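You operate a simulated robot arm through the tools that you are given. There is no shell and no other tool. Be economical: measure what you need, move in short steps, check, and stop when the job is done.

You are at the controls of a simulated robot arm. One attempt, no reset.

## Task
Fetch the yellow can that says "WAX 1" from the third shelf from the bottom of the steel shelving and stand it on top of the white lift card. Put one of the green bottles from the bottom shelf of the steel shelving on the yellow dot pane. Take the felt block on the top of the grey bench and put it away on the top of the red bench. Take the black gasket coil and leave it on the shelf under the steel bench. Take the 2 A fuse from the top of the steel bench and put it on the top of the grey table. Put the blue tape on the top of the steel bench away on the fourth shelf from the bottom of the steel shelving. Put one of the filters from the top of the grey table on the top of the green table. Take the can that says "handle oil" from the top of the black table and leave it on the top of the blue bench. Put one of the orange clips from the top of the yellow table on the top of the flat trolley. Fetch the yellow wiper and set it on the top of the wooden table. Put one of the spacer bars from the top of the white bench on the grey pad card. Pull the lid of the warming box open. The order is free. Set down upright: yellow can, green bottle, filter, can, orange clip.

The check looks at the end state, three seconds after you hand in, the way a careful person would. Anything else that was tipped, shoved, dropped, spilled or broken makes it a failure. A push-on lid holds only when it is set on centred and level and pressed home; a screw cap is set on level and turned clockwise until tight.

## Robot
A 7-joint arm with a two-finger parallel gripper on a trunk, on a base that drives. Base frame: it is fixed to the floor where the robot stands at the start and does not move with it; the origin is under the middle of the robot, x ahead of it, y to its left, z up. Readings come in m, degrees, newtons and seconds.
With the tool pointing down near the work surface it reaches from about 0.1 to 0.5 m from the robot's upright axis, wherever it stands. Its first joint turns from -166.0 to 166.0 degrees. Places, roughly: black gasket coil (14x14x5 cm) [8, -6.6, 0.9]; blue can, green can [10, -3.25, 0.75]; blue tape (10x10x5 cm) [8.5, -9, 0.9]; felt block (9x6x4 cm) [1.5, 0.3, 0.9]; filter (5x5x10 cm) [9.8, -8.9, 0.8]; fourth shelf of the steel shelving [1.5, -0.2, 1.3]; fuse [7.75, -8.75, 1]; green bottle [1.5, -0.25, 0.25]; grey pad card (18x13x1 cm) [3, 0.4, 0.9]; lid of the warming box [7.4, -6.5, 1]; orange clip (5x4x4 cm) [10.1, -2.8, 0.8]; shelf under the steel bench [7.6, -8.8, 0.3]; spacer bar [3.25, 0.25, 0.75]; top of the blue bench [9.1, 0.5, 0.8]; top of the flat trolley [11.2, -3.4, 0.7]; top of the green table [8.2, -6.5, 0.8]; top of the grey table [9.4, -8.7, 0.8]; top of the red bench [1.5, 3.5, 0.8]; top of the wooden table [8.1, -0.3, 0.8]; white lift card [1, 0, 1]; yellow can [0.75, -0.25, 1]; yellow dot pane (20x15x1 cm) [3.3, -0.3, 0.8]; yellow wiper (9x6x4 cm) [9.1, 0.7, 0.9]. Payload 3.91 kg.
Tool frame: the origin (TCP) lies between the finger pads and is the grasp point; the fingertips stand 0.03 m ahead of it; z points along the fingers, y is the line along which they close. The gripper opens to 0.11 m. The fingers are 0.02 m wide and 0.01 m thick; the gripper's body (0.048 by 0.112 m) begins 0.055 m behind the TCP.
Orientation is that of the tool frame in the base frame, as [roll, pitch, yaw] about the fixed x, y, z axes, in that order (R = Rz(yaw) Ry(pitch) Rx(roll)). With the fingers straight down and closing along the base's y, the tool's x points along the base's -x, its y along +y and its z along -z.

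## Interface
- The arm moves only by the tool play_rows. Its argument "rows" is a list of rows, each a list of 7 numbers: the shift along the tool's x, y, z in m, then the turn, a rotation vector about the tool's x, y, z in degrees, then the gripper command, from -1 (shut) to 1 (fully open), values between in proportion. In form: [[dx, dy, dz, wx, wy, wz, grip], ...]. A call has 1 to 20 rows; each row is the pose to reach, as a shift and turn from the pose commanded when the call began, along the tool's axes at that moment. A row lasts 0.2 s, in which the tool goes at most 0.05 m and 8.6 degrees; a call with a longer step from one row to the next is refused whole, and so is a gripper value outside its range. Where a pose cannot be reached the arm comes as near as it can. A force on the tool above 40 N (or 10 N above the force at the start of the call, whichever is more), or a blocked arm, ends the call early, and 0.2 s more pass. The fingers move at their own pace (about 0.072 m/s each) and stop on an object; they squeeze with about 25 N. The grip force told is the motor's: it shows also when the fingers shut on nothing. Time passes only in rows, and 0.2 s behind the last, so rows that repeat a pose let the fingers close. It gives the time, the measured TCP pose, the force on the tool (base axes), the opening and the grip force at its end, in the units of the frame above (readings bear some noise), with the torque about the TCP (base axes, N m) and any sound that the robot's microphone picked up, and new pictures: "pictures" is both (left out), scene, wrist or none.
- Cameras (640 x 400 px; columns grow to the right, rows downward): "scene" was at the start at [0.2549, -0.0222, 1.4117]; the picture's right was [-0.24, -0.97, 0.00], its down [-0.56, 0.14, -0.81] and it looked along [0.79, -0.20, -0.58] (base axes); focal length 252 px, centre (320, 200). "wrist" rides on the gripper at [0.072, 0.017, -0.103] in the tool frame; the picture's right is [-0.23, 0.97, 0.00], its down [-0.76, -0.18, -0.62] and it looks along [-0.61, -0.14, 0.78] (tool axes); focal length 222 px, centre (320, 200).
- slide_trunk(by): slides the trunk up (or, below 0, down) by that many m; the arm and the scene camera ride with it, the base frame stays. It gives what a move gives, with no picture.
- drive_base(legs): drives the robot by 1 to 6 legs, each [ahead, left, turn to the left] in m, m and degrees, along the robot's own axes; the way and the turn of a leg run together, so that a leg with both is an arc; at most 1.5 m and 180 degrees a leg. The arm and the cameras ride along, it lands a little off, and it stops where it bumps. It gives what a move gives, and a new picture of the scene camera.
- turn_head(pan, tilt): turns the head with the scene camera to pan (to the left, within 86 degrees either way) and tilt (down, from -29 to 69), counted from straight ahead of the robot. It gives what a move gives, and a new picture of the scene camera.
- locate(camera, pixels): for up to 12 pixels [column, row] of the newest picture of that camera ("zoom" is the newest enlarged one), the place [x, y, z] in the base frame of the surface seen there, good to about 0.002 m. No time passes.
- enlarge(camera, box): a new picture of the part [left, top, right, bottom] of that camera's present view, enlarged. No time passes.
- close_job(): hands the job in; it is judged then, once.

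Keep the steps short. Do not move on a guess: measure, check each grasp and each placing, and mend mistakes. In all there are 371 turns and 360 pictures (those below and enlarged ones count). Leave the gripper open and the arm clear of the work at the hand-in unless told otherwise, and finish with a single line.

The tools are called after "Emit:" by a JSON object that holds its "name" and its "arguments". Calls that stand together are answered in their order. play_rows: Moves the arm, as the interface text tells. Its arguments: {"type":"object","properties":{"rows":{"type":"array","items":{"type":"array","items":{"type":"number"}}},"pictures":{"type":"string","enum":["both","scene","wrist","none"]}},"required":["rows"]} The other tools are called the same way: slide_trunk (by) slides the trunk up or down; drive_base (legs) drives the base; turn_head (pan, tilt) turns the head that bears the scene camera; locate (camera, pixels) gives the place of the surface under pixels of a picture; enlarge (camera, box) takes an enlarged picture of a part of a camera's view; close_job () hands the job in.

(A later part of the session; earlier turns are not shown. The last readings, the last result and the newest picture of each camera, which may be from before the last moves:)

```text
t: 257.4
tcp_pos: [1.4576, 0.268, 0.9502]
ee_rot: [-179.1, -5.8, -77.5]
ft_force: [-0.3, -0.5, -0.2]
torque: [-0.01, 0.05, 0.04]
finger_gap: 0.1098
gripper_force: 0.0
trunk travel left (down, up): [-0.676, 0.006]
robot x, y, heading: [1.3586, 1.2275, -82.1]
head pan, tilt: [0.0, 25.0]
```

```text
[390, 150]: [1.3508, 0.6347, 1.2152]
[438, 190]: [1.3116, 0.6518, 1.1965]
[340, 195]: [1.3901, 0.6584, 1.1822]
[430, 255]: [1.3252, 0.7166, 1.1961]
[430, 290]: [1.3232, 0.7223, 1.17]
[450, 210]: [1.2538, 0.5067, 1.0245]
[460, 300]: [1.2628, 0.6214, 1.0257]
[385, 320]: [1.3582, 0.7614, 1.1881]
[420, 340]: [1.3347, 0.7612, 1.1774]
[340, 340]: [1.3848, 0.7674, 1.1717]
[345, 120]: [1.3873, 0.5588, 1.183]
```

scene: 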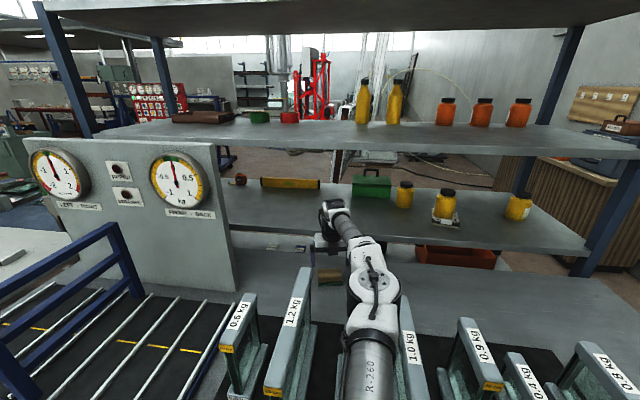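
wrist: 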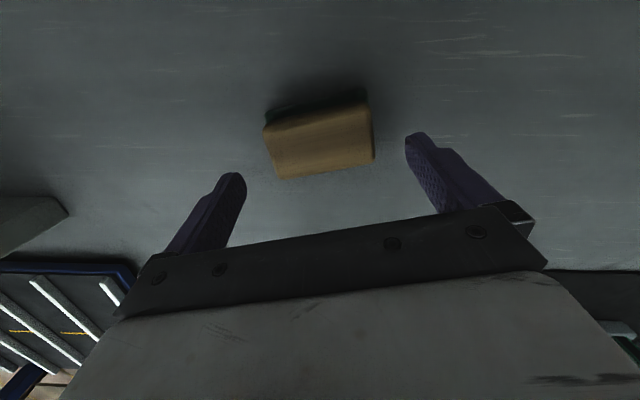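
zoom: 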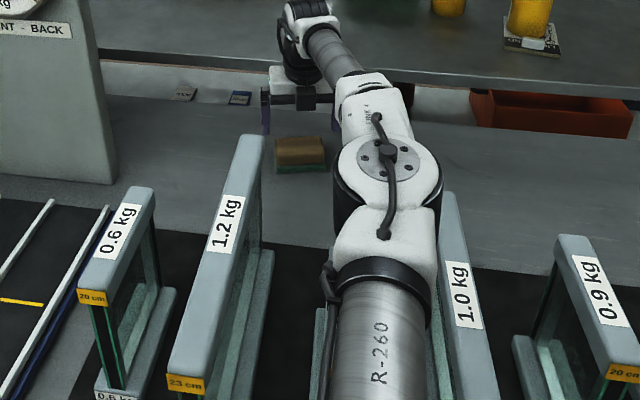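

Bulge bottom estimated ≈1.09 now; after 0.05 more it stays ≈1.04, above the low glass (0.994) and beside the 1.0 kg one. Descend 0.05 slowly.

Emit:
{"name": "play_rows", "arguments": {"rows": [[-0.001, 0.001, 0.015, 0, 0, 0, 1], [-0.002, 0.001, 0.03, 0, 0, 0, 1], [-0.002, 0.001, 0.042, 0, 0, 0, 1], [-0.002, 0.001, 0.052, 0, 0, 0, 1], [-0.002, 0.001, 0.052, 0, 0, 0, 1]], "pictures": "both"}}

```text
t: 258.6
tcp_pos: [1.4593, 0.2627, 0.8961]
ee_rot: [-179.3, -5.7, -77.3]
ft_force: [-0.1, -0.3, -0.3]
torque: [-0.01, 0.02, 0.02]
finger_gap: 0.11
gripper_force: 0.1
trunk travel left (down, up): [-0.676, 0.006]
robot x, y, heading: [1.3572, 1.2284, -81.7]
head pan, tilt: [0.0, 25.0]
```

scene: 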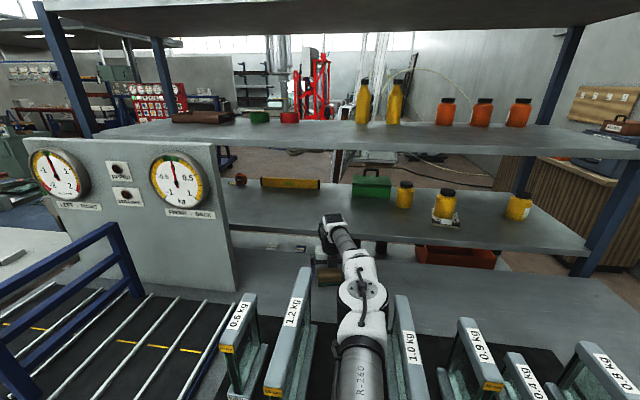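
wrist: 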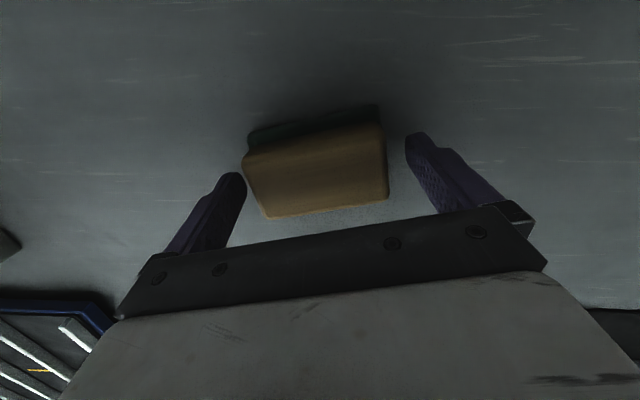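

The block lies between the fingertips. Close.

Emit:
{"name": "play_rows", "arguments": {"rows": [[0, 0, 0, 0, 0, 0, 0.6], [0, 0, 0, 0, 0, 0, -1], [0, 0, 0, 0, 0, 0, -1], [0, 0, 0, 0, 0, 0, -1]], "pictures": "wrist"}}

```text
t: 259.6
tcp_pos: [1.4577, 0.2629, 0.8969]
ee_rot: [-179.2, -5.7, -77.2]
ft_force: [-0.7, 0.0, 0.0]
torque: [-0.02, 0.01, 0.02]
finger_gap: 0.0853
gripper_force: 25.0
trunk travel left (down, up): [-0.676, 0.006]
robot x, y, heading: [1.3582, 1.2301, -82.0]
head pan, tilt: [0.0, 25.0]
```

wrist: 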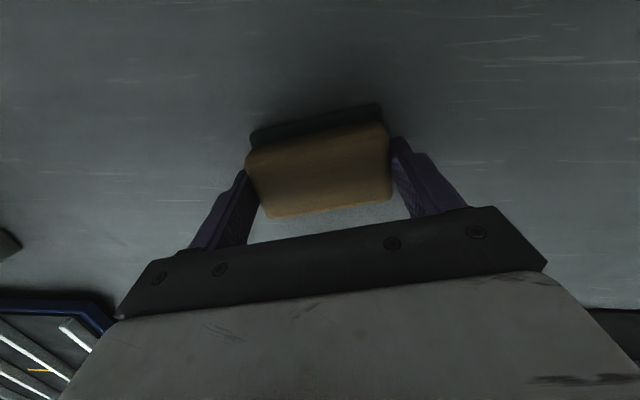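

Gripped (0.085). Lift 0.25 straight up.

Emit:
{"name": "play_rows", "arguments": {"rows": [[0.002, 0, -0.03, 0, 0, 0, -1], [0.003, 0, -0.07, 0, 0, 0, -1], [0.004, 0, -0.11, 0, 0, 0, -1], [0.006, 0, -0.15, 0, 0, 0, -1], [0.008, 0, -0.19, 0, 0, 0, -1], [0.01, 0, -0.225, 0, 0, 0, -1], [0.01, 0, -0.255, 0, 0, 0, -1], [0.01, 0, -0.255, 0, 0, 0, -1]], "pictures": "scene"}}

```text
t: 261.4
tcp_pos: [1.4503, 0.279, 1.1502]
ee_rot: [-179.1, -5.7, -77.5]
ft_force: [0.0, 0.3, -0.9]
torque: [0.01, 0.0, 0.01]
finger_gap: 0.0852
gripper_force: 24.8
trunk travel left (down, up): [-0.676, 0.006]
robot x, y, heading: [1.3631, 1.232, -82.1]
head pan, tilt: [0.0, 25.0]
```

scene: 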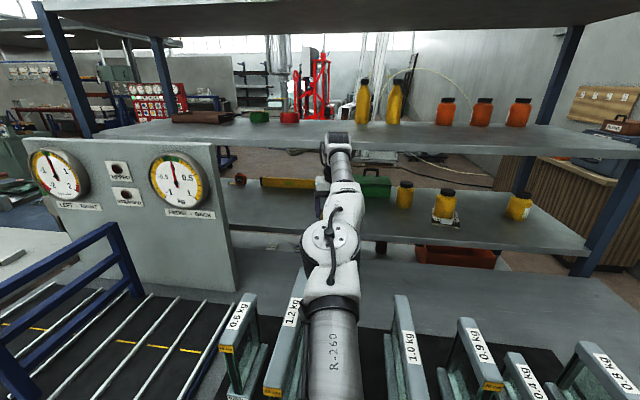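

Back out, turn to face −x in the aisle, and look toward the red bench.

Emit:
{"name": "drive_base", "arguments": {"legs": [[-0.62, 0, 0], [0, 0, -98]]}}

Emit:
{"name": "turn_head", "arguments": {"pan": -80, "tilt": 25}}

```text
t: 269.1
tcp_pos: [0.3141, 1.8758, 1.1525]
ee_rot: [-179.2, -5.6, -175.1]
ft_force: [0.4, 0.0, -2.0]
torque: [0.01, 0.02, -0.06]
finger_gap: 0.085
gripper_force: 25.1
trunk travel left (down, up): [-0.676, 0.006]
robot x, y, heading: [1.2725, 1.8407, -179.6]
head pan, tilt: [0.0, 25.0]
```

scene: 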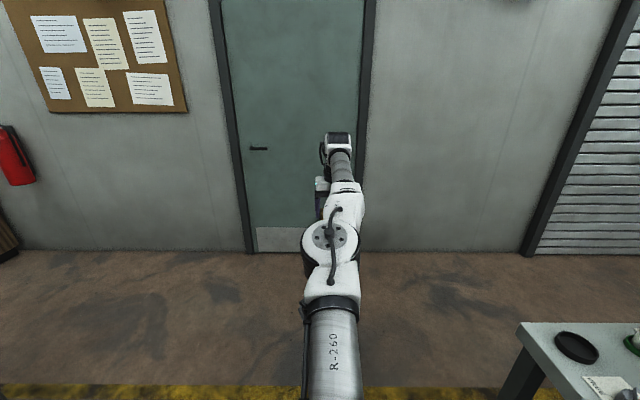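

```text
t: 270.6
tcp_pos: [0.3139, 1.8777, 1.1519]
ee_rot: [-179.2, -5.7, -175.0]
ft_force: [0.3, -0.2, -1.5]
torque: [-0.01, 0.02, 0.01]
finger_gap: 0.0855
gripper_force: 25.2
trunk travel left (down, up): [-0.676, 0.006]
robot x, y, heading: [1.2686, 1.8426, -179.4]
head pan, tilt: [-80.0, 25.0]
```

scene: 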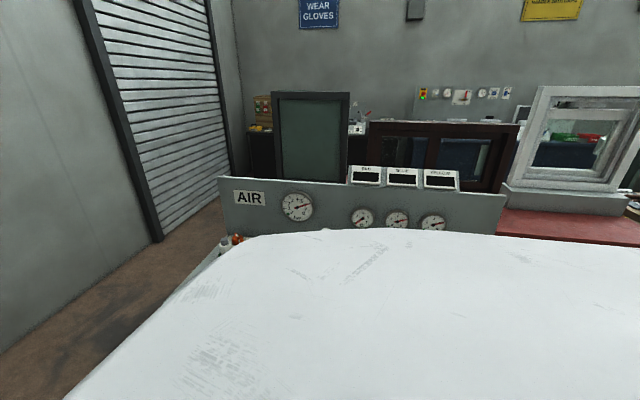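

Emit:
{"name": "locate", "arguments": {"camera": "scene", "pixels": [[520, 215], [600, 228], [635, 240], [510, 228], [560, 205], [440, 190], [300, 190], [480, 200], [270, 180], [400, 205], [225, 240]]}}

Emit:
{"name": "turn_head", "arguments": {"pan": -86, "tilt": 5}}

```text
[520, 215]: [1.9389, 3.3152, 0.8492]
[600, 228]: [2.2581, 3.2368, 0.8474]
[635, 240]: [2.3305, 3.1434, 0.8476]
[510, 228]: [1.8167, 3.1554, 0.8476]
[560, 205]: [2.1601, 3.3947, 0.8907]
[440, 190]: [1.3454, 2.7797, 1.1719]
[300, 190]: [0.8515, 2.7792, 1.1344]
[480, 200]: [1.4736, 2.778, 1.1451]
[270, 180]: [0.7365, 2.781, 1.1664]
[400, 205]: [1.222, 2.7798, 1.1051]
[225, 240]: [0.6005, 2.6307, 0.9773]
```

```text
t: 271.4
tcp_pos: [0.3149, 1.8767, 1.1513]
ee_rot: [-179.2, -5.7, -175.1]
ft_force: [1.3, -0.3, -0.4]
torque: [-0.01, 0.02, 0.0]
finger_gap: 0.0852
gripper_force: 24.6
trunk travel left (down, up): [-0.676, 0.006]
robot x, y, heading: [1.2724, 1.8428, -179.4]
head pan, tilt: [-85.9, 5.0]
```

scene: 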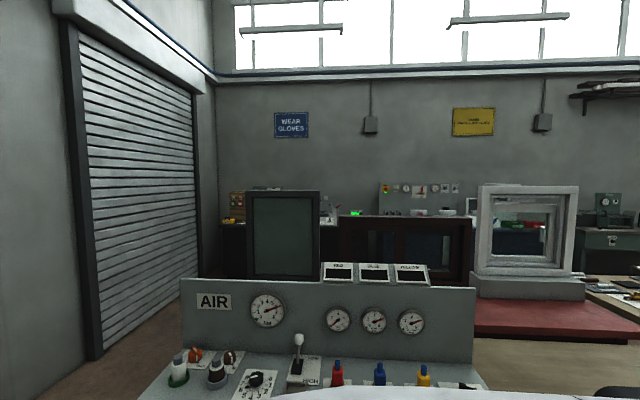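

The red bench's free top is around x 1.8–2.4, behind the wooden table. Back up 0.75 to look at it squarely.

Emit:
{"name": "drive_base", "arguments": {"legs": [[-0.75, 0, 0]]}}

Emit:
{"name": "turn_head", "arguments": {"pan": -86, "tilt": 12}}

Emit:
{"name": "locate", "arguments": {"camera": "scene", "pixels": [[320, 230], [320, 260], [320, 280], [250, 240], [400, 240], [200, 250], [300, 200], [450, 250], [320, 300], [500, 260], [150, 230], [400, 220]]}}

```text
t: 275.5
tcp_pos: [1.0576, 1.8823, 1.1523]
ee_rot: [-179.3, -5.6, -175.0]
ft_force: [-0.6, -0.1, -0.6]
torque: [-0.02, -0.01, -0.01]
finger_gap: 0.0852
gripper_force: 25.2
trunk travel left (down, up): [-0.676, 0.006]
robot x, y, heading: [2.0168, 1.8486, -179.7]
head pan, tilt: [-85.9, 5.0]
```

scene: 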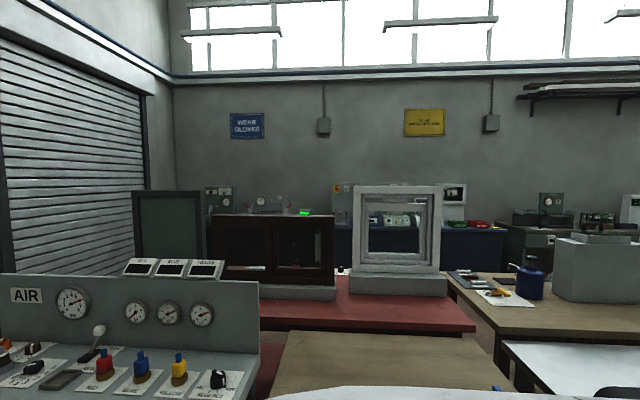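

```text
t: 276.1
tcp_pos: [1.0582, 1.8821, 1.1524]
ee_rot: [-179.2, -5.7, -175.0]
ft_force: [-0.3, 1.2, -0.5]
torque: [0.01, 0.01, 0.02]
finger_gap: 0.0853
gripper_force: 24.9
trunk travel left (down, up): [-0.676, 0.006]
robot x, y, heading: [2.0108, 1.847, -179.9]
head pan, tilt: [-85.9, 12.0]
```

scene: 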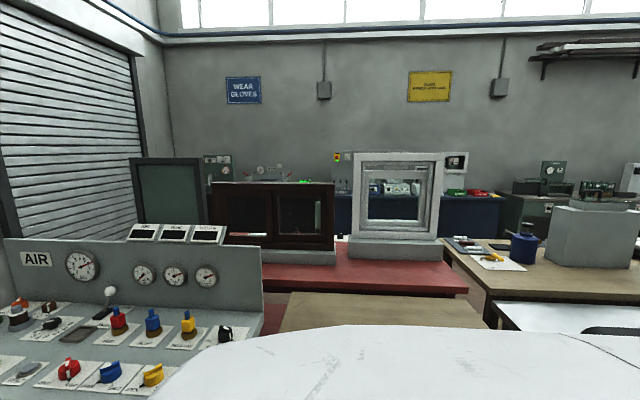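

```text
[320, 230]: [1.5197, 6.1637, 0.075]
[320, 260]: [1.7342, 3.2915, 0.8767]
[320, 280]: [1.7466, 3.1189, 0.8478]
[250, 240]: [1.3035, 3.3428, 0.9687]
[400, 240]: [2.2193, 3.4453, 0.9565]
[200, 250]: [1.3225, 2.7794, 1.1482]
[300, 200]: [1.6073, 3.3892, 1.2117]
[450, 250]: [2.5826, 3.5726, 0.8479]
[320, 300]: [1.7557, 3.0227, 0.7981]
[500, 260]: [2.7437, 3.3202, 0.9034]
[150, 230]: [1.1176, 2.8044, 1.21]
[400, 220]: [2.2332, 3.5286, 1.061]
```

Rear access to the red bench looks better (frames stand along its front). I'll check the passage on the left (−x) side.

Emit:
{"name": "turn_head", "arguments": {"pan": -40, "tilt": 15}}

Emit:
{"name": "locate", "arguments": {"camera": "scene", "pixels": [[100, 150], [200, 250], [260, 260], [300, 230], [330, 220], [360, 220], [400, 300], [320, 280], [380, 150], [440, 200]]}}

```text
t: 277.3
tcp_pos: [1.0574, 1.8817, 1.1522]
ee_rot: [-179.2, -5.8, -175.0]
ft_force: [-0.1, -0.5, -1.4]
torque: [0.0, 0.02, 0.02]
finger_gap: 0.0853
gripper_force: 25.1
trunk travel left (down, up): [-0.676, 0.006]
robot x, y, heading: [2.0125, 1.8434, -180.0]
head pan, tilt: [-40.0, 15.0]
```

scene: 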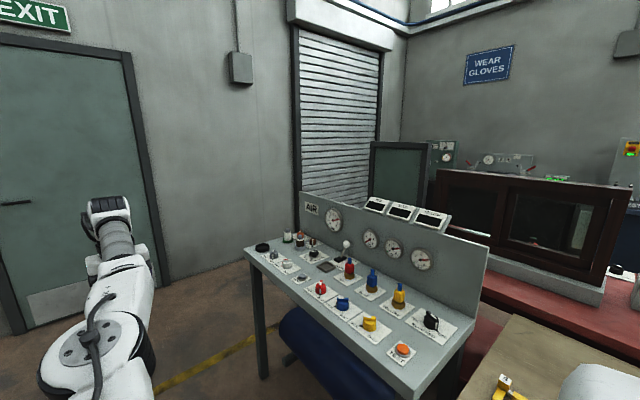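

```text
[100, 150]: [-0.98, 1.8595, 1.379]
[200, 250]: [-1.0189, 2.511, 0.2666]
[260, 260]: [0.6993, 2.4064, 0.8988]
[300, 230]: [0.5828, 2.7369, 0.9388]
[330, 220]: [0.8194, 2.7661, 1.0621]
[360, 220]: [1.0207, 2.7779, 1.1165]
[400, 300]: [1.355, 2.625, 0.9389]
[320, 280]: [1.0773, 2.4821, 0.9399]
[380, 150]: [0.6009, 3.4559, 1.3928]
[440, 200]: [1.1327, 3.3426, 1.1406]
```

Passage between wall (x=-1.0) and table (x=0.58). Drive there, turn to face +y, go north.

Emit:
{"name": "drive_base", "arguments": {"legs": [[1.5, 0, 0], [0.32, 0, 0], [0, 0, -90], [1.2, 0.2, 0]]}}

Emit:
{"name": "turn_head", "arguments": {"pan": -35, "tilt": 20}}

```text
t: 296.2
tcp_pos: [0.0095, 4.0025, 1.1517]
ee_rot: [-179.3, -5.7, 94.8]
ft_force: [0.2, -0.1, -1.7]
torque: [0.03, 0.02, 0.0]
finger_gap: 0.0853
gripper_force: 25.1
trunk travel left (down, up): [-0.676, 0.006]
robot x, y, heading: [-0.0296, 3.0453, 90.3]
head pan, tilt: [-40.0, 15.0]
```

scene: 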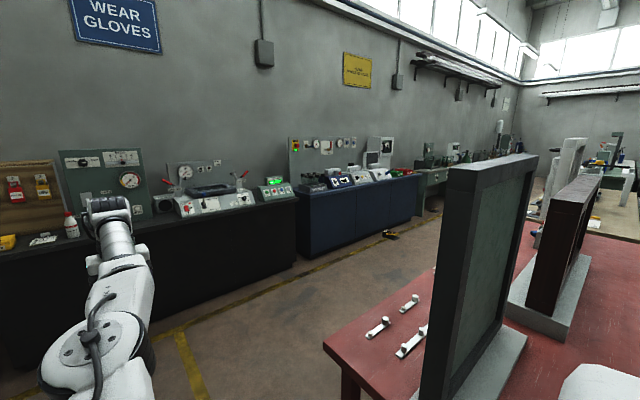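

```text
t: 296.9
tcp_pos: [0.01, 4.0025, 1.1515]
ee_rot: [-179.3, -5.7, 94.9]
ft_force: [-0.4, 0.6, -0.2]
torque: [0.01, 0.02, 0.01]
finger_gap: 0.0853
gripper_force: 25.1
trunk travel left (down, up): [-0.676, 0.006]
robot x, y, heading: [-0.0289, 3.0437, 90.2]
head pan, tilt: [-35.0, 20.0]
```

scene: 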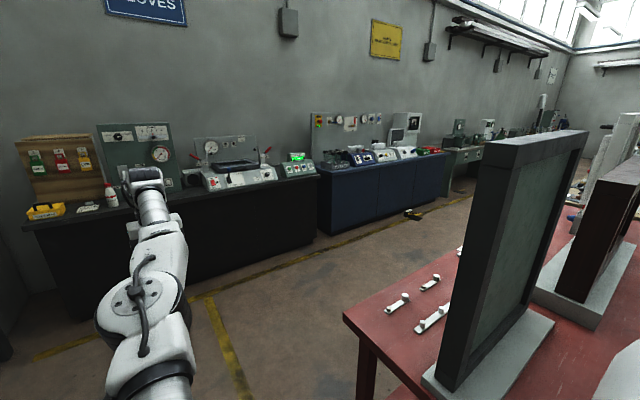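

The red bench has free top at its left end and behind the frames. Measure.

Emit:
{"name": "locate", "arguments": {"camera": "scene", "pixels": [[345, 318], [440, 375], [455, 252], [400, 303], [433, 282], [435, 320], [430, 385], [380, 300], [540, 310], [400, 345], [310, 250], [250, 310]]}}

```text
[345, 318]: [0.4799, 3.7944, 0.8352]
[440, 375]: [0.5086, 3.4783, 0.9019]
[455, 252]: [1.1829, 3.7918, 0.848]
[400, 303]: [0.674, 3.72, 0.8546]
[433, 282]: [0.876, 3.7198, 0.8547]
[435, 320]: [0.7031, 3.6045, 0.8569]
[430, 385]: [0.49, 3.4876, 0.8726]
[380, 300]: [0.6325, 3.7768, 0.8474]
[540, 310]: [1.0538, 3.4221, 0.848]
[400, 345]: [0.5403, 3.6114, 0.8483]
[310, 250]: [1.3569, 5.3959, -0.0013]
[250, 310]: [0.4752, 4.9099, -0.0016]
```

I'll place it at (0.56,3.66) near the left end, approaching facing +x. Move base to (-0.40,3.70), then turn right 90°.

Emit:
{"name": "drive_base", "arguments": {"legs": [[0.655, 0.37, 0], [0, 0, -90]]}}

Emit:
{"name": "turn_head", "arguments": {"pan": 0, "tilt": 35}}

Emit:
{"name": "play_rows", "arguments": {"rows": [[0, 0, 0, 0, 0, 0, -1]], "pictures": "wrist"}}

```text
t: 304.9
tcp_pos: [0.5528, 3.6747, 1.1514]
ee_rot: [-179.2, -5.7, 5.3]
ft_force: [-0.8, 1.0, -0.9]
torque: [0.02, 0.01, -0.03]
finger_gap: 0.0854
gripper_force: 25.6
trunk travel left (down, up): [-0.676, 0.006]
robot x, y, heading: [-0.4016, 3.6998, 0.5]
head pan, tilt: [-35.0, 20.0]
```

scene: 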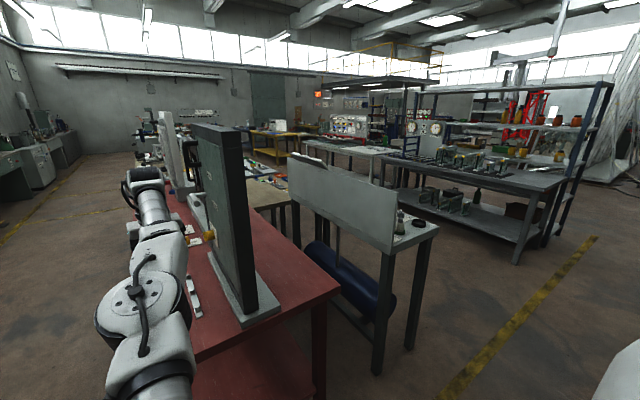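

```text
t: 305.9
tcp_pos: [0.5522, 3.6741, 1.1523]
ee_rot: [-179.2, -5.7, 5.3]
ft_force: [-0.3, -0.2, -0.6]
torque: [-0.01, 0.04, 0.03]
finger_gap: 0.0853
gripper_force: 24.8
trunk travel left (down, up): [-0.676, 0.006]
robot x, y, heading: [-0.4032, 3.7045, 0.6]
head pan, tilt: [0.0, 35.0]
```

scene: 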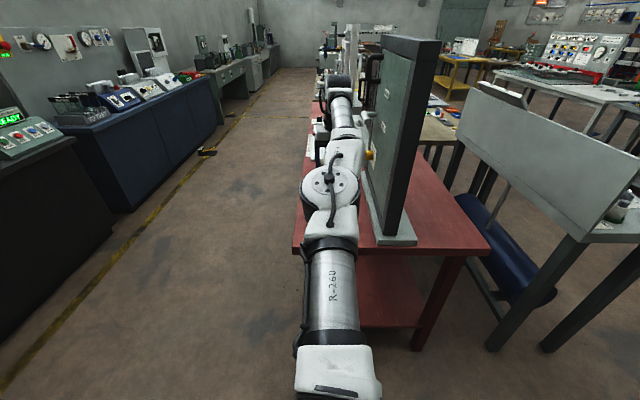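

```text
t: 306.3
tcp_pos: [0.5529, 3.6735, 1.1521]
ee_rot: [-179.2, -5.7, 5.4]
ft_force: [-0.1, 0.6, -1.4]
torque: [0.01, 0.01, 0.04]
finger_gap: 0.0852
gripper_force: 24.7
trunk travel left (down, up): [-0.676, 0.006]
robot x, y, heading: [-0.4042, 3.7031, 0.7]
head pan, tilt: [0.0, 35.0]
```

wrist: 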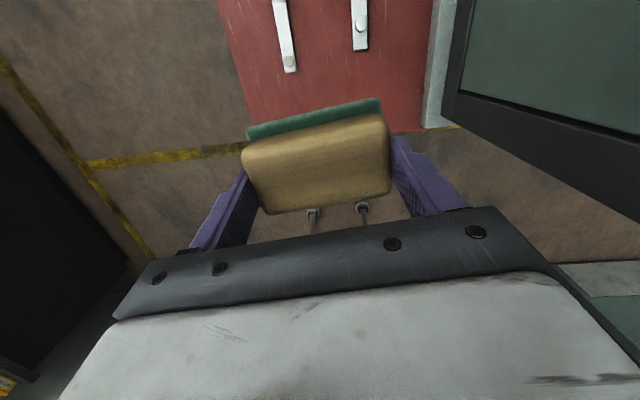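

Emit:
{"name": "locate", "arguments": {"camera": "wrist", "pixels": [[245, 120], [415, 125], [290, 68], [360, 45], [425, 90], [270, 95], [400, 100], [440, 120], [232, 60]]}}

```text
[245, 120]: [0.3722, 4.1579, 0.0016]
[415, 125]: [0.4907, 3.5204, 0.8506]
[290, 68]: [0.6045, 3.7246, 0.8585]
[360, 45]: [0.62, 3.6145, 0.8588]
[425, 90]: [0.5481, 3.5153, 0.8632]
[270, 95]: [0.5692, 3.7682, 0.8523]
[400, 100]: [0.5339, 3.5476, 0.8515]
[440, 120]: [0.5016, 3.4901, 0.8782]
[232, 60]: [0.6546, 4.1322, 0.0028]
```

Clamps begin at x=0.605, bench end at 0.48: block goes to x≈0.538. Descend 0.2 and look.

Emit:
{"name": "play_rows", "arguments": {"rows": [[-0.01, 0, 0.04, 0, 0, 0, -1], [-0.02, 0, 0.08, 0, 0, 0, -1], [-0.028, 0, 0.12, 0, 0, 0, -1], [-0.034, 0, 0.16, 0, 0, 0, -1], [-0.037, 0, 0.2, 0, 0, 0, -1], [-0.037, 0, 0.2, 0, 0, 0, -1]], "pictures": "both"}}

```text
t: 307.7
tcp_pos: [0.5769, 3.672, 0.9486]
ee_rot: [-179.2, -5.6, 5.5]
ft_force: [0.3, -0.1, -0.4]
torque: [-0.02, 0.02, -0.02]
finger_gap: 0.0854
gripper_force: 24.8
out of reach, approached as far as the arm can: row 1, 2, 3, 4, 5, 6
trunk travel left (down, up): [-0.676, 0.006]
robot x, y, heading: [-0.4064, 3.7023, 0.6]
head pan, tilt: [0.0, 35.0]
```

scene: 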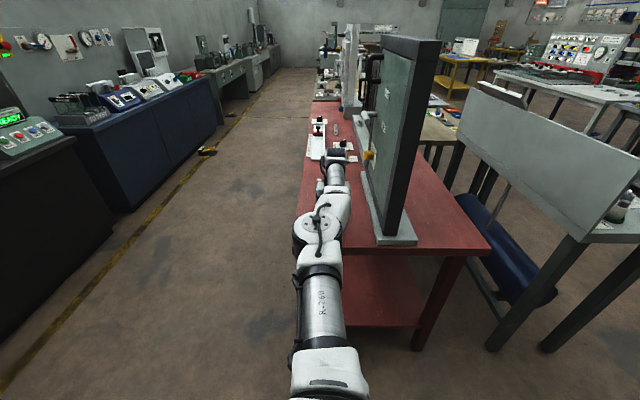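
wrist: 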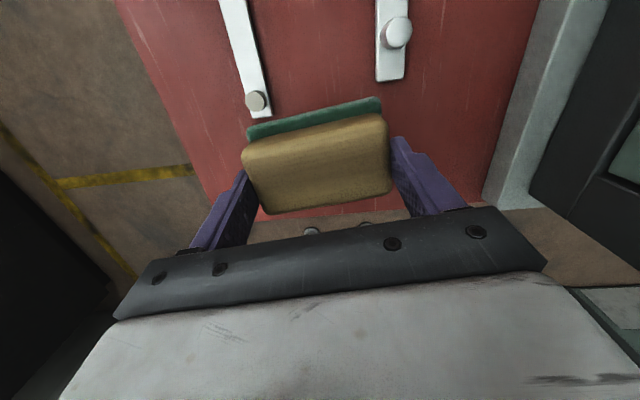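

x is 0.577; back the base up 0.042, then lower the last bit by trunk.

Emit:
{"name": "drive_base", "arguments": {"legs": [[-0.042, 0, 0]]}}

Emit:
{"name": "slide_trunk", "arguments": {"by": -0.045}}

Emit:
{"name": "play_rows", "arguments": {"rows": [[0, 0, 0, 0, 0, 0, -1]], "pictures": "wrist"}}

```text
t: 308.6
tcp_pos: [0.5346, 3.6721, 0.9501]
ee_rot: [-179.2, -5.6, 5.3]
ft_force: [-0.4, -0.1, 0.2]
torque: [0.02, -0.01, 0.0]
finger_gap: 0.0855
gripper_force: 25.5
trunk travel left (down, up): [-0.676, 0.006]
robot x, y, heading: [-0.4426, 3.7041, 0.6]
head pan, tilt: [0.0, 35.0]
```

scene: 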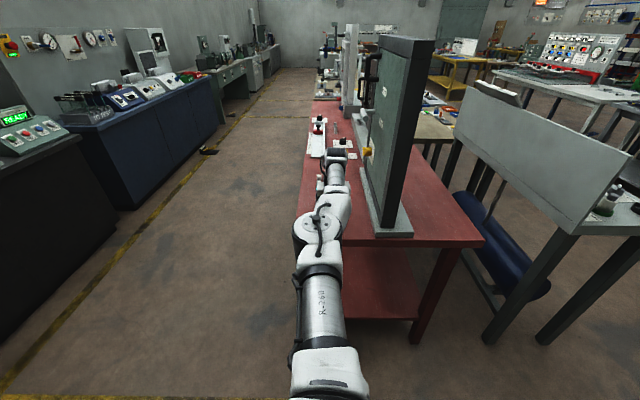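

```text
t: 309.5
tcp_pos: [0.5354, 3.6723, 0.9048]
ee_rot: [-179.3, -5.6, 5.4]
ft_force: [0.2, 0.0, 0.0]
torque: [-0.01, 0.0, 0.03]
finger_gap: 0.0854
gripper_force: 25.4
trunk travel left (down, up): [-0.631, 0.051]
robot x, y, heading: [-0.4423, 3.7003, 0.7]
head pan, tilt: [0.0, 35.0]
```

```text
t: 309.9
tcp_pos: [0.5352, 3.6722, 0.9045]
ee_rot: [-179.2, -5.6, 5.4]
ft_force: [0.1, -0.4, -0.4]
torque: [0.0, 0.05, 0.03]
finger_gap: 0.085
gripper_force: 24.8
trunk travel left (down, up): [-0.631, 0.051]
robot x, y, heading: [-0.4431, 3.7007, 0.6]
head pan, tilt: [0.0, 35.0]
```

wrist: 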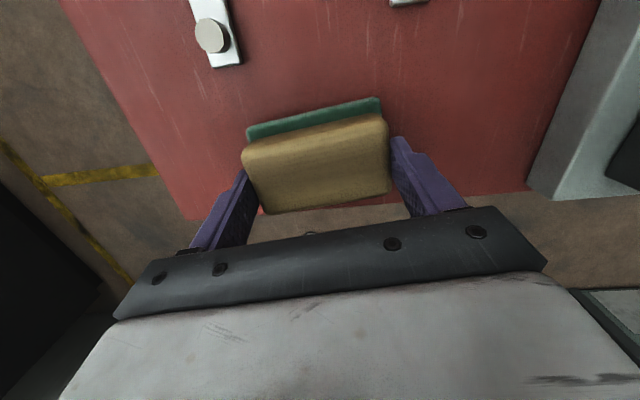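

Emit:
{"name": "locate", "arguments": {"camera": "wrist", "pixels": [[195, 212], [495, 188], [375, 205], [400, 205], [230, 65], [390, 105], [255, 125]]}}

```text
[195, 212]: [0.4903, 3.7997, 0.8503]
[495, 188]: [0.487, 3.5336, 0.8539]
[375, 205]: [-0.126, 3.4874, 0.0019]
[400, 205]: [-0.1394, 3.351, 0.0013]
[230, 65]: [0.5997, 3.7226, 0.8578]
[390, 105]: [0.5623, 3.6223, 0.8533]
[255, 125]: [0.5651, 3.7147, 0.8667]
```

Block footprint ≈0.505–0.565, bench edge 0.483: fully on. Lower until contact, then release.

Emit:
{"name": "play_rows", "arguments": {"rows": [[0, 0, 0.003, 0, 0, 0, -1], [0, 0, 0.006, 0, 0, 0, -1], [0, 0, 0.0075, 0, 0, 0, -1], [0, 0, 0.0075, 0, 0, 0, -1]], "pictures": "none"}}

```text
t: 310.9
tcp_pos: [0.5362, 3.6719, 0.8972]
ee_rot: [-179.2, -5.7, 5.3]
ft_force: [0.7, -0.4, 2.0]
torque: [-0.11, -0.08, -0.01]
finger_gap: 0.0853
gripper_force: 25.1
trunk travel left (down, up): [-0.631, 0.051]
robot x, y, heading: [-0.4442, 3.7, 0.9]
head pan, tilt: [0.0, 35.0]
```

Touching. Open, raise by 0.15.

Emit:
{"name": "play_rows", "arguments": {"rows": [[0, 0, 0.0005, 0, 0, 0, 0.8], [0, 0, 0.0005, 0, 0, 0, 1], [0, 0, 0.0005, 0, 0, 0, 1], [0, 0, -0.03, 0, 0, 0, 1], [0, 0, -0.07, 0, 0, 0, 1], [0, 0, -0.11, 0, 0, 0, 1], [0, 0, -0.15, 0, 0, 0, 1]], "pictures": "wrist"}}

```text
t: 312.5
tcp_pos: [0.5223, 3.6701, 1.0479]
ee_rot: [-179.3, -5.6, 5.3]
ft_force: [0.4, -0.2, 0.3]
torque: [0.0, 0.01, 0.03]
finger_gap: 0.11
gripper_force: 0.1
out of reach, approached as far as the arm can: row 5, 6
trunk travel left (down, up): [-0.631, 0.051]
robot x, y, heading: [-0.4457, 3.701, 0.5]
head pan, tilt: [0.0, 35.0]
```

wrist: 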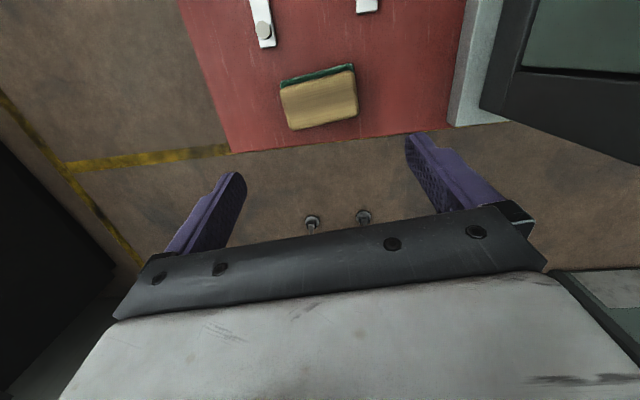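

The felt block is placed. Next the x≈8–10 area. Strafe left into the rear aisle and drive east.

Emit:
{"name": "drive_base", "arguments": {"legs": [[0, 0.65, 0], [1.5, 0, 0], [1.5, 0, 0]]}}

Emit:
{"name": "turn_head", "arguments": {"pan": -25, "tilt": 20}}

```text
t: 331.9
tcp_pos: [3.4901, 4.3842, 1.0458]
ee_rot: [-179.2, -5.5, 5.8]
ft_force: [0.6, 0.8, 0.1]
torque: [-0.03, 0.0, 0.0]
finger_gap: 0.11
gripper_force: 0.0
trunk travel left (down, up): [-0.631, 0.051]
robot x, y, heading: [2.5219, 4.4092, 1.4]
head pan, tilt: [0.0, 35.0]
```

scene: 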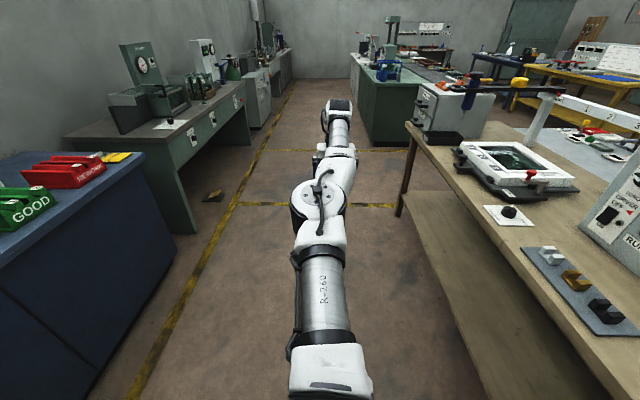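

```text
t: 332.8
tcp_pos: [3.4904, 4.3837, 1.0468]
ee_rot: [-179.2, -5.5, 5.8]
ft_force: [-0.6, 0.1, 0.1]
torque: [0.02, 0.02, 0.0]
finger_gap: 0.1098
gripper_force: 0.1
trunk travel left (down, up): [-0.631, 0.051]
robot x, y, heading: [2.5258, 4.4071, 1.3]
head pan, tilt: [-25.0, 20.0]
```

scene: 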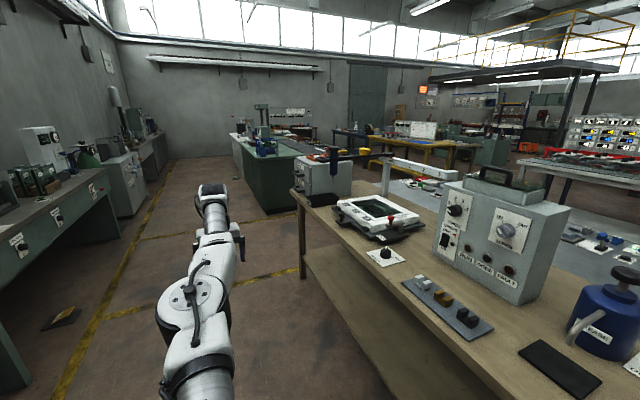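

Emit:
{"name": "locate", "arguments": {"camera": "scene", "pixels": [[302, 275], [240, 190], [270, 215], [330, 250], [340, 200], [150, 210], [70, 318], [255, 250]]}}

```text
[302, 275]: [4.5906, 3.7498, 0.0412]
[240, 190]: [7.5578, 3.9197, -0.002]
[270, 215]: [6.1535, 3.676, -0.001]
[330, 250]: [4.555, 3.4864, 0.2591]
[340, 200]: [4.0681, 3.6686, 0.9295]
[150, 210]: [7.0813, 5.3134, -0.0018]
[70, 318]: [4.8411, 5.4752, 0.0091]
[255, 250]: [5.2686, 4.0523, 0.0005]
```

Drive to x≈5.2, turn to face south, and go down the corridor.

Emit:
{"name": "drive_base", "arguments": {"legs": [[1.5, 0, 0], [1.2, 0, 0], [0, 0, -91], [1.5, 0, 0], [1.5, 0, 0]]}}

Emit:
{"name": "turn_head", "arguments": {"pan": 55, "tilt": 15}}

```text
t: 363.9
tcp_pos: [5.218, 0.4991, 1.0471]
ee_rot: [-179.1, -5.6, -84.9]
ft_force: [0.8, 0.1, -0.4]
torque: [0.01, 0.0, 0.01]
finger_gap: 0.11
gripper_force: 0.1
trunk travel left (down, up): [-0.631, 0.051]
robot x, y, heading: [5.252, 1.4613, -89.5]
head pan, tilt: [-25.0, 20.0]
```

scene: 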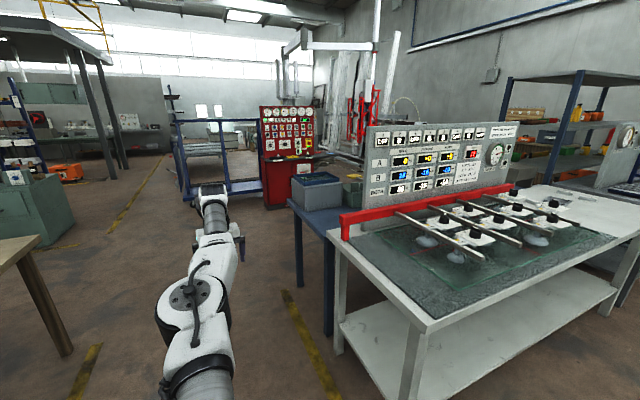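

```text
t: 365.4
tcp_pos: [5.2176, 0.498, 1.0464]
ee_rot: [-179.1, -5.4, -84.8]
ft_force: [0.7, -0.3, 0.7]
torque: [0.0, -0.01, 0.01]
finger_gap: 0.1098
gripper_force: 0.0
trunk travel left (down, up): [-0.631, 0.051]
robot x, y, heading: [5.254, 1.4668, -89.9]
head pan, tilt: [55.0, 15.0]
```

scene: 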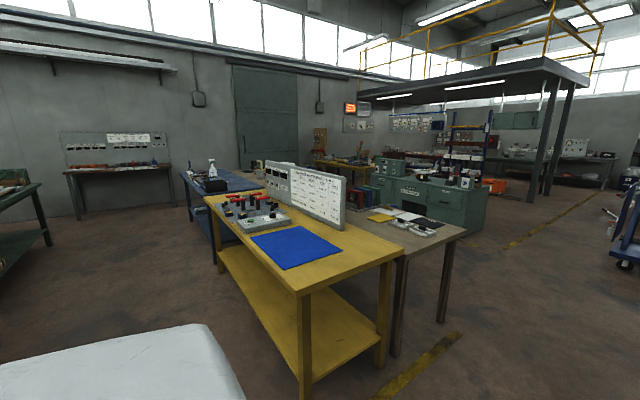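

Emit:
{"name": "enlarge", "arguments": {"camera": "scene", "box": [160, 140, 480, 300]}}

Emit:
{"name": "locate", "arguments": {"camera": "scene", "pixels": [[300, 290], [395, 262], [205, 200], [400, 350], [440, 320], [462, 230], [210, 245], [182, 175], [215, 185], [380, 216], [250, 180], [430, 230]]}}

```text
2.00 times, centred on (320, 220) of scene
```

zoom: 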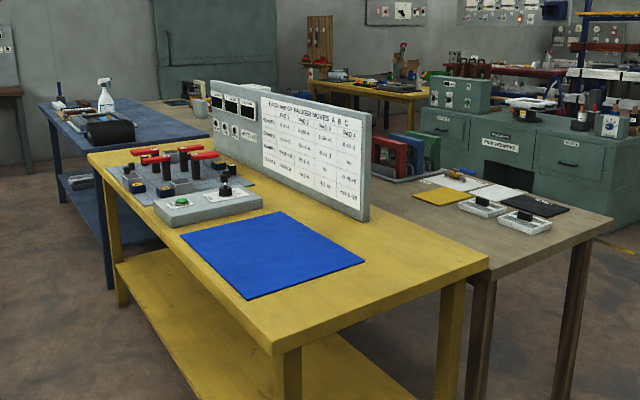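

```text
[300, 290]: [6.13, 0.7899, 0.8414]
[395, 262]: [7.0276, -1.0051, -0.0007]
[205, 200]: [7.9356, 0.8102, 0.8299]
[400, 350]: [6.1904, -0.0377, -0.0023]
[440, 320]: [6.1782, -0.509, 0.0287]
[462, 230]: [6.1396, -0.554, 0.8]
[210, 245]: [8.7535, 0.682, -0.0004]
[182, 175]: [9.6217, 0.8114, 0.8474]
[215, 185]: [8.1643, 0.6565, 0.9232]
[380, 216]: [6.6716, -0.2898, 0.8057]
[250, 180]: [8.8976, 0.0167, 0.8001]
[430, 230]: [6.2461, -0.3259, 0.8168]
```

The yellow/wooden/blue benches lie at y<0.81. Turn left to face +x and go east along y≈1.45, then look at the blue bench.

Emit:
{"name": "drive_base", "arguments": {"legs": [[0, 0, 90], [1.5, 0, 0], [1.2, 0, 0]]}}

Emit:
{"name": "turn_head", "arguments": {"pan": -45, "tilt": 22}}

```text
t: 382.4
tcp_pos: [8.9167, 1.4479, 1.0475]
ee_rot: [-179.2, -5.5, 5.3]
ft_force: [0.4, 0.2, 0.3]
torque: [0.0, 0.0, -0.01]
finger_gap: 0.1099
gripper_force: 0.1
trunk travel left (down, up): [-0.631, 0.051]
robot x, y, heading: [7.9522, 1.478, 0.5]
head pan, tilt: [55.0, 15.0]
```

scene: 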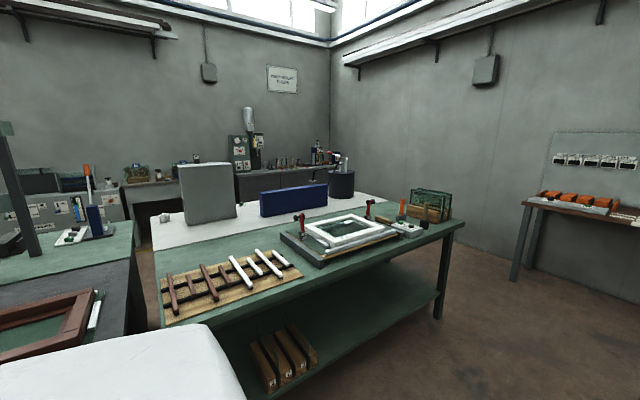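

```text
t: 384.2
tcp_pos: [8.9176, 1.4463, 1.0475]
ee_rot: [-179.1, -5.5, 5.2]
ft_force: [0.0, -1.1, -0.7]
torque: [0.01, 0.04, 0.0]
finger_gap: 0.1102
gripper_force: 0.1
trunk travel left (down, up): [-0.631, 0.051]
robot x, y, heading: [7.9508, 1.4847, 0.7]
head pan, tilt: [-45.0, 22.0]
```

scene: 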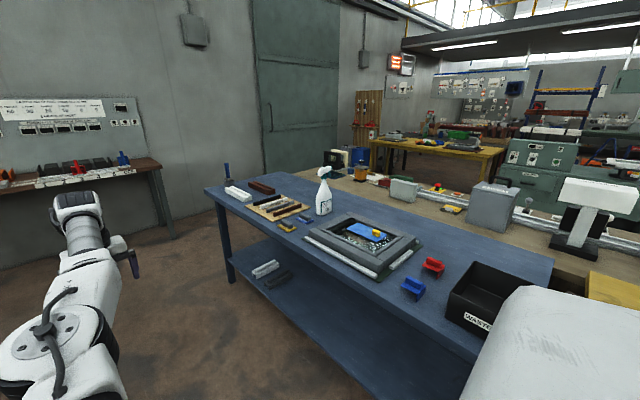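

Emit:
{"name": "enlarge", "arguments": {"camera": "scene", "box": [210, 160, 470, 320]}}

Emit:
{"name": "locate", "arguments": {"camera": "scene", "pixels": [[286, 226], [305, 219], [375, 235], [433, 265], [413, 288], [324, 205], [230, 188], [320, 260], [385, 270], [455, 345]]}}

```text
2.46 times, centred on (340, 240) of scene
```

zoom: 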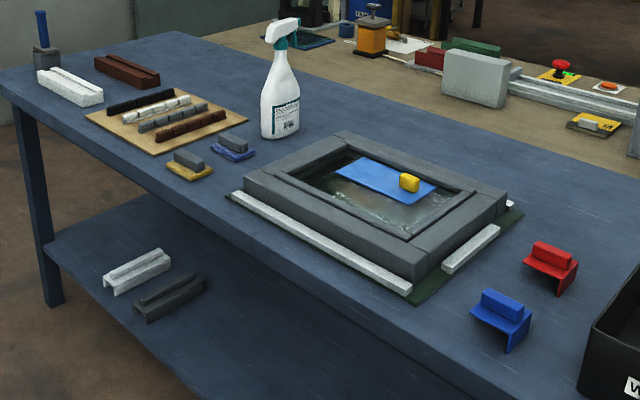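

```text
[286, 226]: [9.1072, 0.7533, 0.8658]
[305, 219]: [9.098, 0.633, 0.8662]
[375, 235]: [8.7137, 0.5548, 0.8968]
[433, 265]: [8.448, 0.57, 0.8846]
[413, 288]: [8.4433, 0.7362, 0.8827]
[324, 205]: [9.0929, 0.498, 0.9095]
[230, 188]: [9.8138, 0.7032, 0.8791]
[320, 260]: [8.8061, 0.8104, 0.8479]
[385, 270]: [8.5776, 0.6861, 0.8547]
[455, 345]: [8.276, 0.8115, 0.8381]
```

Yellow wiper at (9.107,0.753). Check the clearance to the green table behind first.

Emit:
{"name": "turn_head", "arguments": {"pan": 50, "tilt": 25}}

Emit:
{"name": "locate", "arguments": {"camera": "scene", "pixels": [[200, 310], [300, 250], [420, 220], [430, 290], [250, 300], [350, 240], [450, 205], [300, 350]]}}

```text
t: 385.9
tcp_pos: [8.9164, 1.4471, 1.0472]
ee_rot: [-179.1, -5.5, 5.2]
ft_force: [-0.2, 0.6, -0.3]
torque: [-0.01, 0.0, 0.0]
finger_gap: 0.1102
gripper_force: 0.1
trunk travel left (down, up): [-0.631, 0.051]
robot x, y, heading: [7.95, 1.484, 0.6]
head pan, tilt: [50.0, 25.0]
```

scene: 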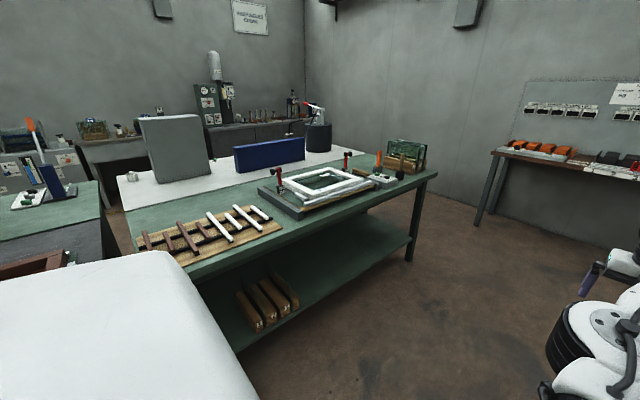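

```text
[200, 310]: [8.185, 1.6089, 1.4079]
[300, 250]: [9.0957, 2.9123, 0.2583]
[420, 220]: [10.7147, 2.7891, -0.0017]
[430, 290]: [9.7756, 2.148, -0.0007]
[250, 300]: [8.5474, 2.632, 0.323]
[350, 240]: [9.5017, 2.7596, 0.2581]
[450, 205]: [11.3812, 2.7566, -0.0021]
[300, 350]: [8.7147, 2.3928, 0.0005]
```

Ample space (table front ≥2.5). Move to (9.12,1.75) and turn to face the blue bench.

Emit:
{"name": "drive_base", "arguments": {"legs": [[1.2, 0.3, 0], [0, 0, -90]]}}

Emit:
{"name": "turn_head", "arguments": {"pan": 0, "tilt": 35}}

Emit:
{"name": "play_rows", "arguments": {"rows": [[0, 0, 0, 0, 0, 0, 1]], "pictures": "wrist"}}

```text
t: 396.1
tcp_pos: [9.1018, 0.831, 1.0466]
ee_rot: [-179.2, -5.4, -84.8]
ft_force: [-0.2, 0.6, -0.1]
torque: [0.01, -0.03, 0.0]
finger_gap: 0.1101
gripper_force: 0.1
trunk travel left (down, up): [-0.631, 0.051]
robot x, y, heading: [9.1414, 1.7958, -89.6]
head pan, tilt: [50.0, 25.0]
```

scene: 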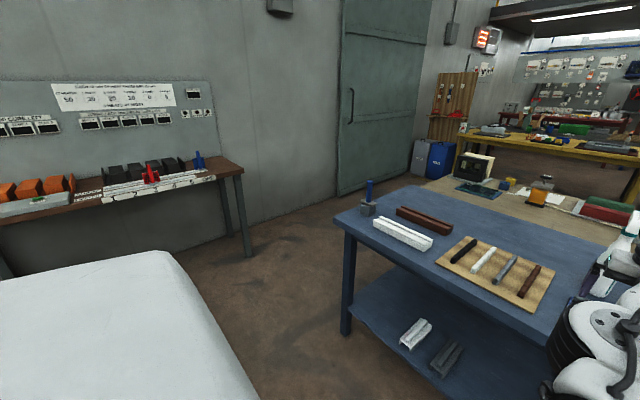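

```text
t: 397.3
tcp_pos: [9.102, 0.8301, 1.0462]
ee_rot: [-179.2, -5.5, -84.8]
ft_force: [0.7, 0.1, 0.1]
torque: [0.01, 0.0, 0.02]
finger_gap: 0.11
gripper_force: 0.0
trunk travel left (down, up): [-0.631, 0.051]
robot x, y, heading: [9.135, 1.7983, -89.6]
head pan, tilt: [0.0, 35.0]
```

scene: 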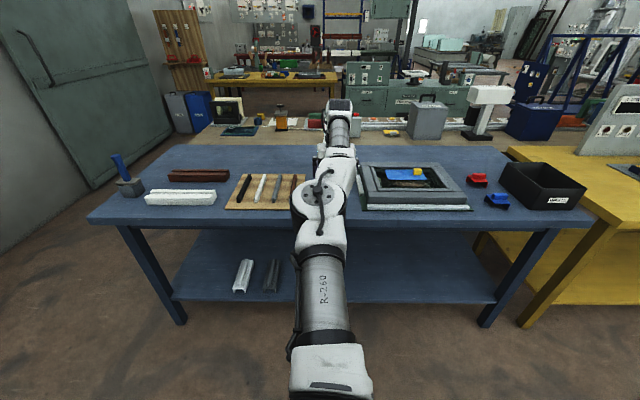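

```text
t: 397.7
tcp_pos: [9.1024, 0.831, 1.0468]
ee_rot: [-179.2, -5.4, -84.8]
ft_force: [0.3, 0.2, 0.8]
torque: [-0.01, 0.01, -0.02]
finger_gap: 0.1099
gripper_force: 0.1
trunk travel left (down, up): [-0.631, 0.051]
robot x, y, heading: [9.1377, 1.7994, -89.6]
head pan, tilt: [0.0, 35.0]
```

wrist: 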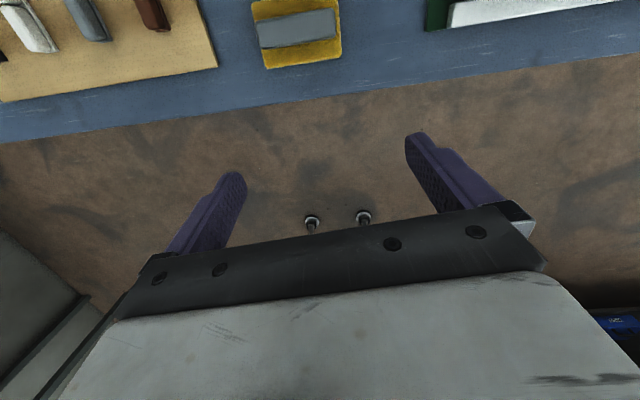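

Emit:
{"name": "locate", "arguments": {"camera": "wrist", "pixels": [[252, 12], [338, 5], [341, 55], [266, 67], [262, 35], [332, 22], [335, 35], [300, 30], [300, 8], [300, 57], [360, 40]]}}

Emit:
{"name": "enlarge", "arguments": {"camera": "wrist", "box": [230, 0, 370, 90]}}

```text
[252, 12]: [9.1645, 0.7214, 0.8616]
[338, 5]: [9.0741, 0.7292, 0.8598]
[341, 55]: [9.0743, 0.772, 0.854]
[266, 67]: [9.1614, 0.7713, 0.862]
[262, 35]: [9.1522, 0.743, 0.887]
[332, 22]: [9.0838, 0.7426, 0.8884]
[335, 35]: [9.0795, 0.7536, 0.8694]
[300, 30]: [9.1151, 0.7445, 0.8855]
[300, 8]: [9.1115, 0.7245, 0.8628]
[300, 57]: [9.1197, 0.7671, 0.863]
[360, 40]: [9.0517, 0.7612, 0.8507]
```

```text
4.44 times, centred on (300, 45) of wrist
```

zoom: 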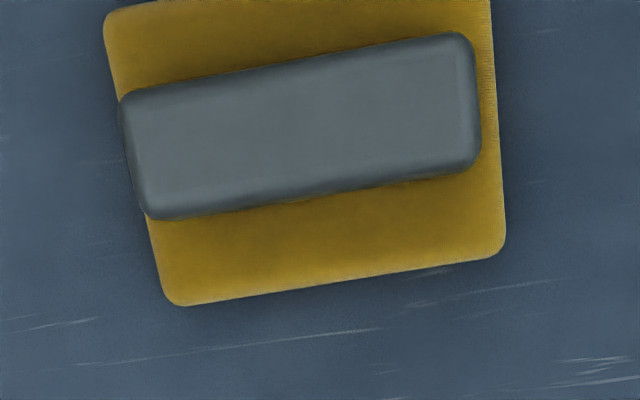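

Wiper handle: x 9.08–9.155, centre (9.1165,0.745), top 0.888. Align the base and descend to TCP z ≈0.90.

Emit:
{"name": "drive_base", "arguments": {"legs": [[0.072, 0.014, 0]]}}

Emit:
{"name": "play_rows", "arguments": {"rows": [[0, 0, 0.03, 0, 0, 2, 1], [0, 0, 0.06, 0, 0, 4, 1], [0, 0, 0.09, 0, 0, 5.2, 1], [0, 0, 0.09, 0, 0, 5.2, 1]], "pictures": "wrist"}}

Emit:
{"name": "locate", "arguments": {"camera": "wrist", "pixels": [[320, 100], [280, 100], [370, 90], [320, 80], [320, 125]]}}

```text
t: 398.7
tcp_pos: [9.1161, 0.7592, 1.0456]
ee_rot: [-179.2, -5.5, -84.9]
ft_force: [0.0, -0.3, -0.3]
torque: [-0.01, -0.01, 0.03]
finger_gap: 0.1099
gripper_force: 0.1
trunk travel left (down, up): [-0.631, 0.051]
robot x, y, heading: [9.1538, 1.7244, -89.6]
head pan, tilt: [0.0, 35.0]
```

scene: 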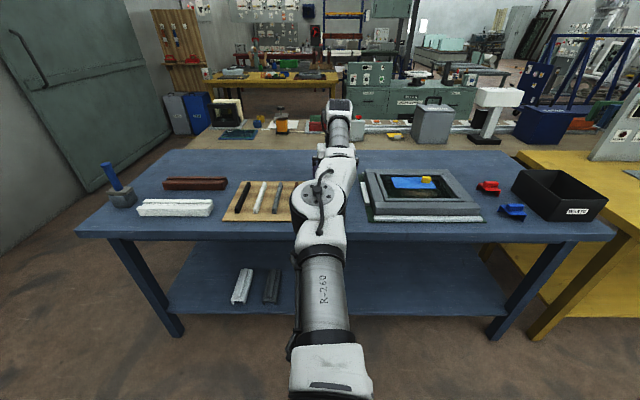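

```text
t: 399.7
tcp_pos: [9.1182, 0.7489, 0.9566]
ee_rot: [-178.7, -5.4, -90.1]
ft_force: [-0.2, 0.0, -0.2]
torque: [0.01, 0.02, -0.01]
finger_gap: 0.1099
gripper_force: 0.0
out of reach, approached as far as the arm can: row 2
trunk travel left (down, up): [-0.631, 0.051]
robot x, y, heading: [9.1547, 1.7247, -89.4]
head pan, tilt: [0.0, 35.0]
```

wrist: 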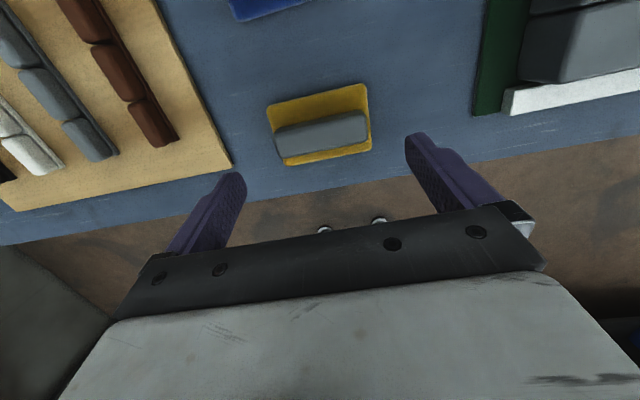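

```text
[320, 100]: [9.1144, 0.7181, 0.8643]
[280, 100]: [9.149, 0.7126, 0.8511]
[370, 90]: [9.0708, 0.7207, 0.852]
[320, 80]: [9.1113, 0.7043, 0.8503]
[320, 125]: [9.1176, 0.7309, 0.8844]
```

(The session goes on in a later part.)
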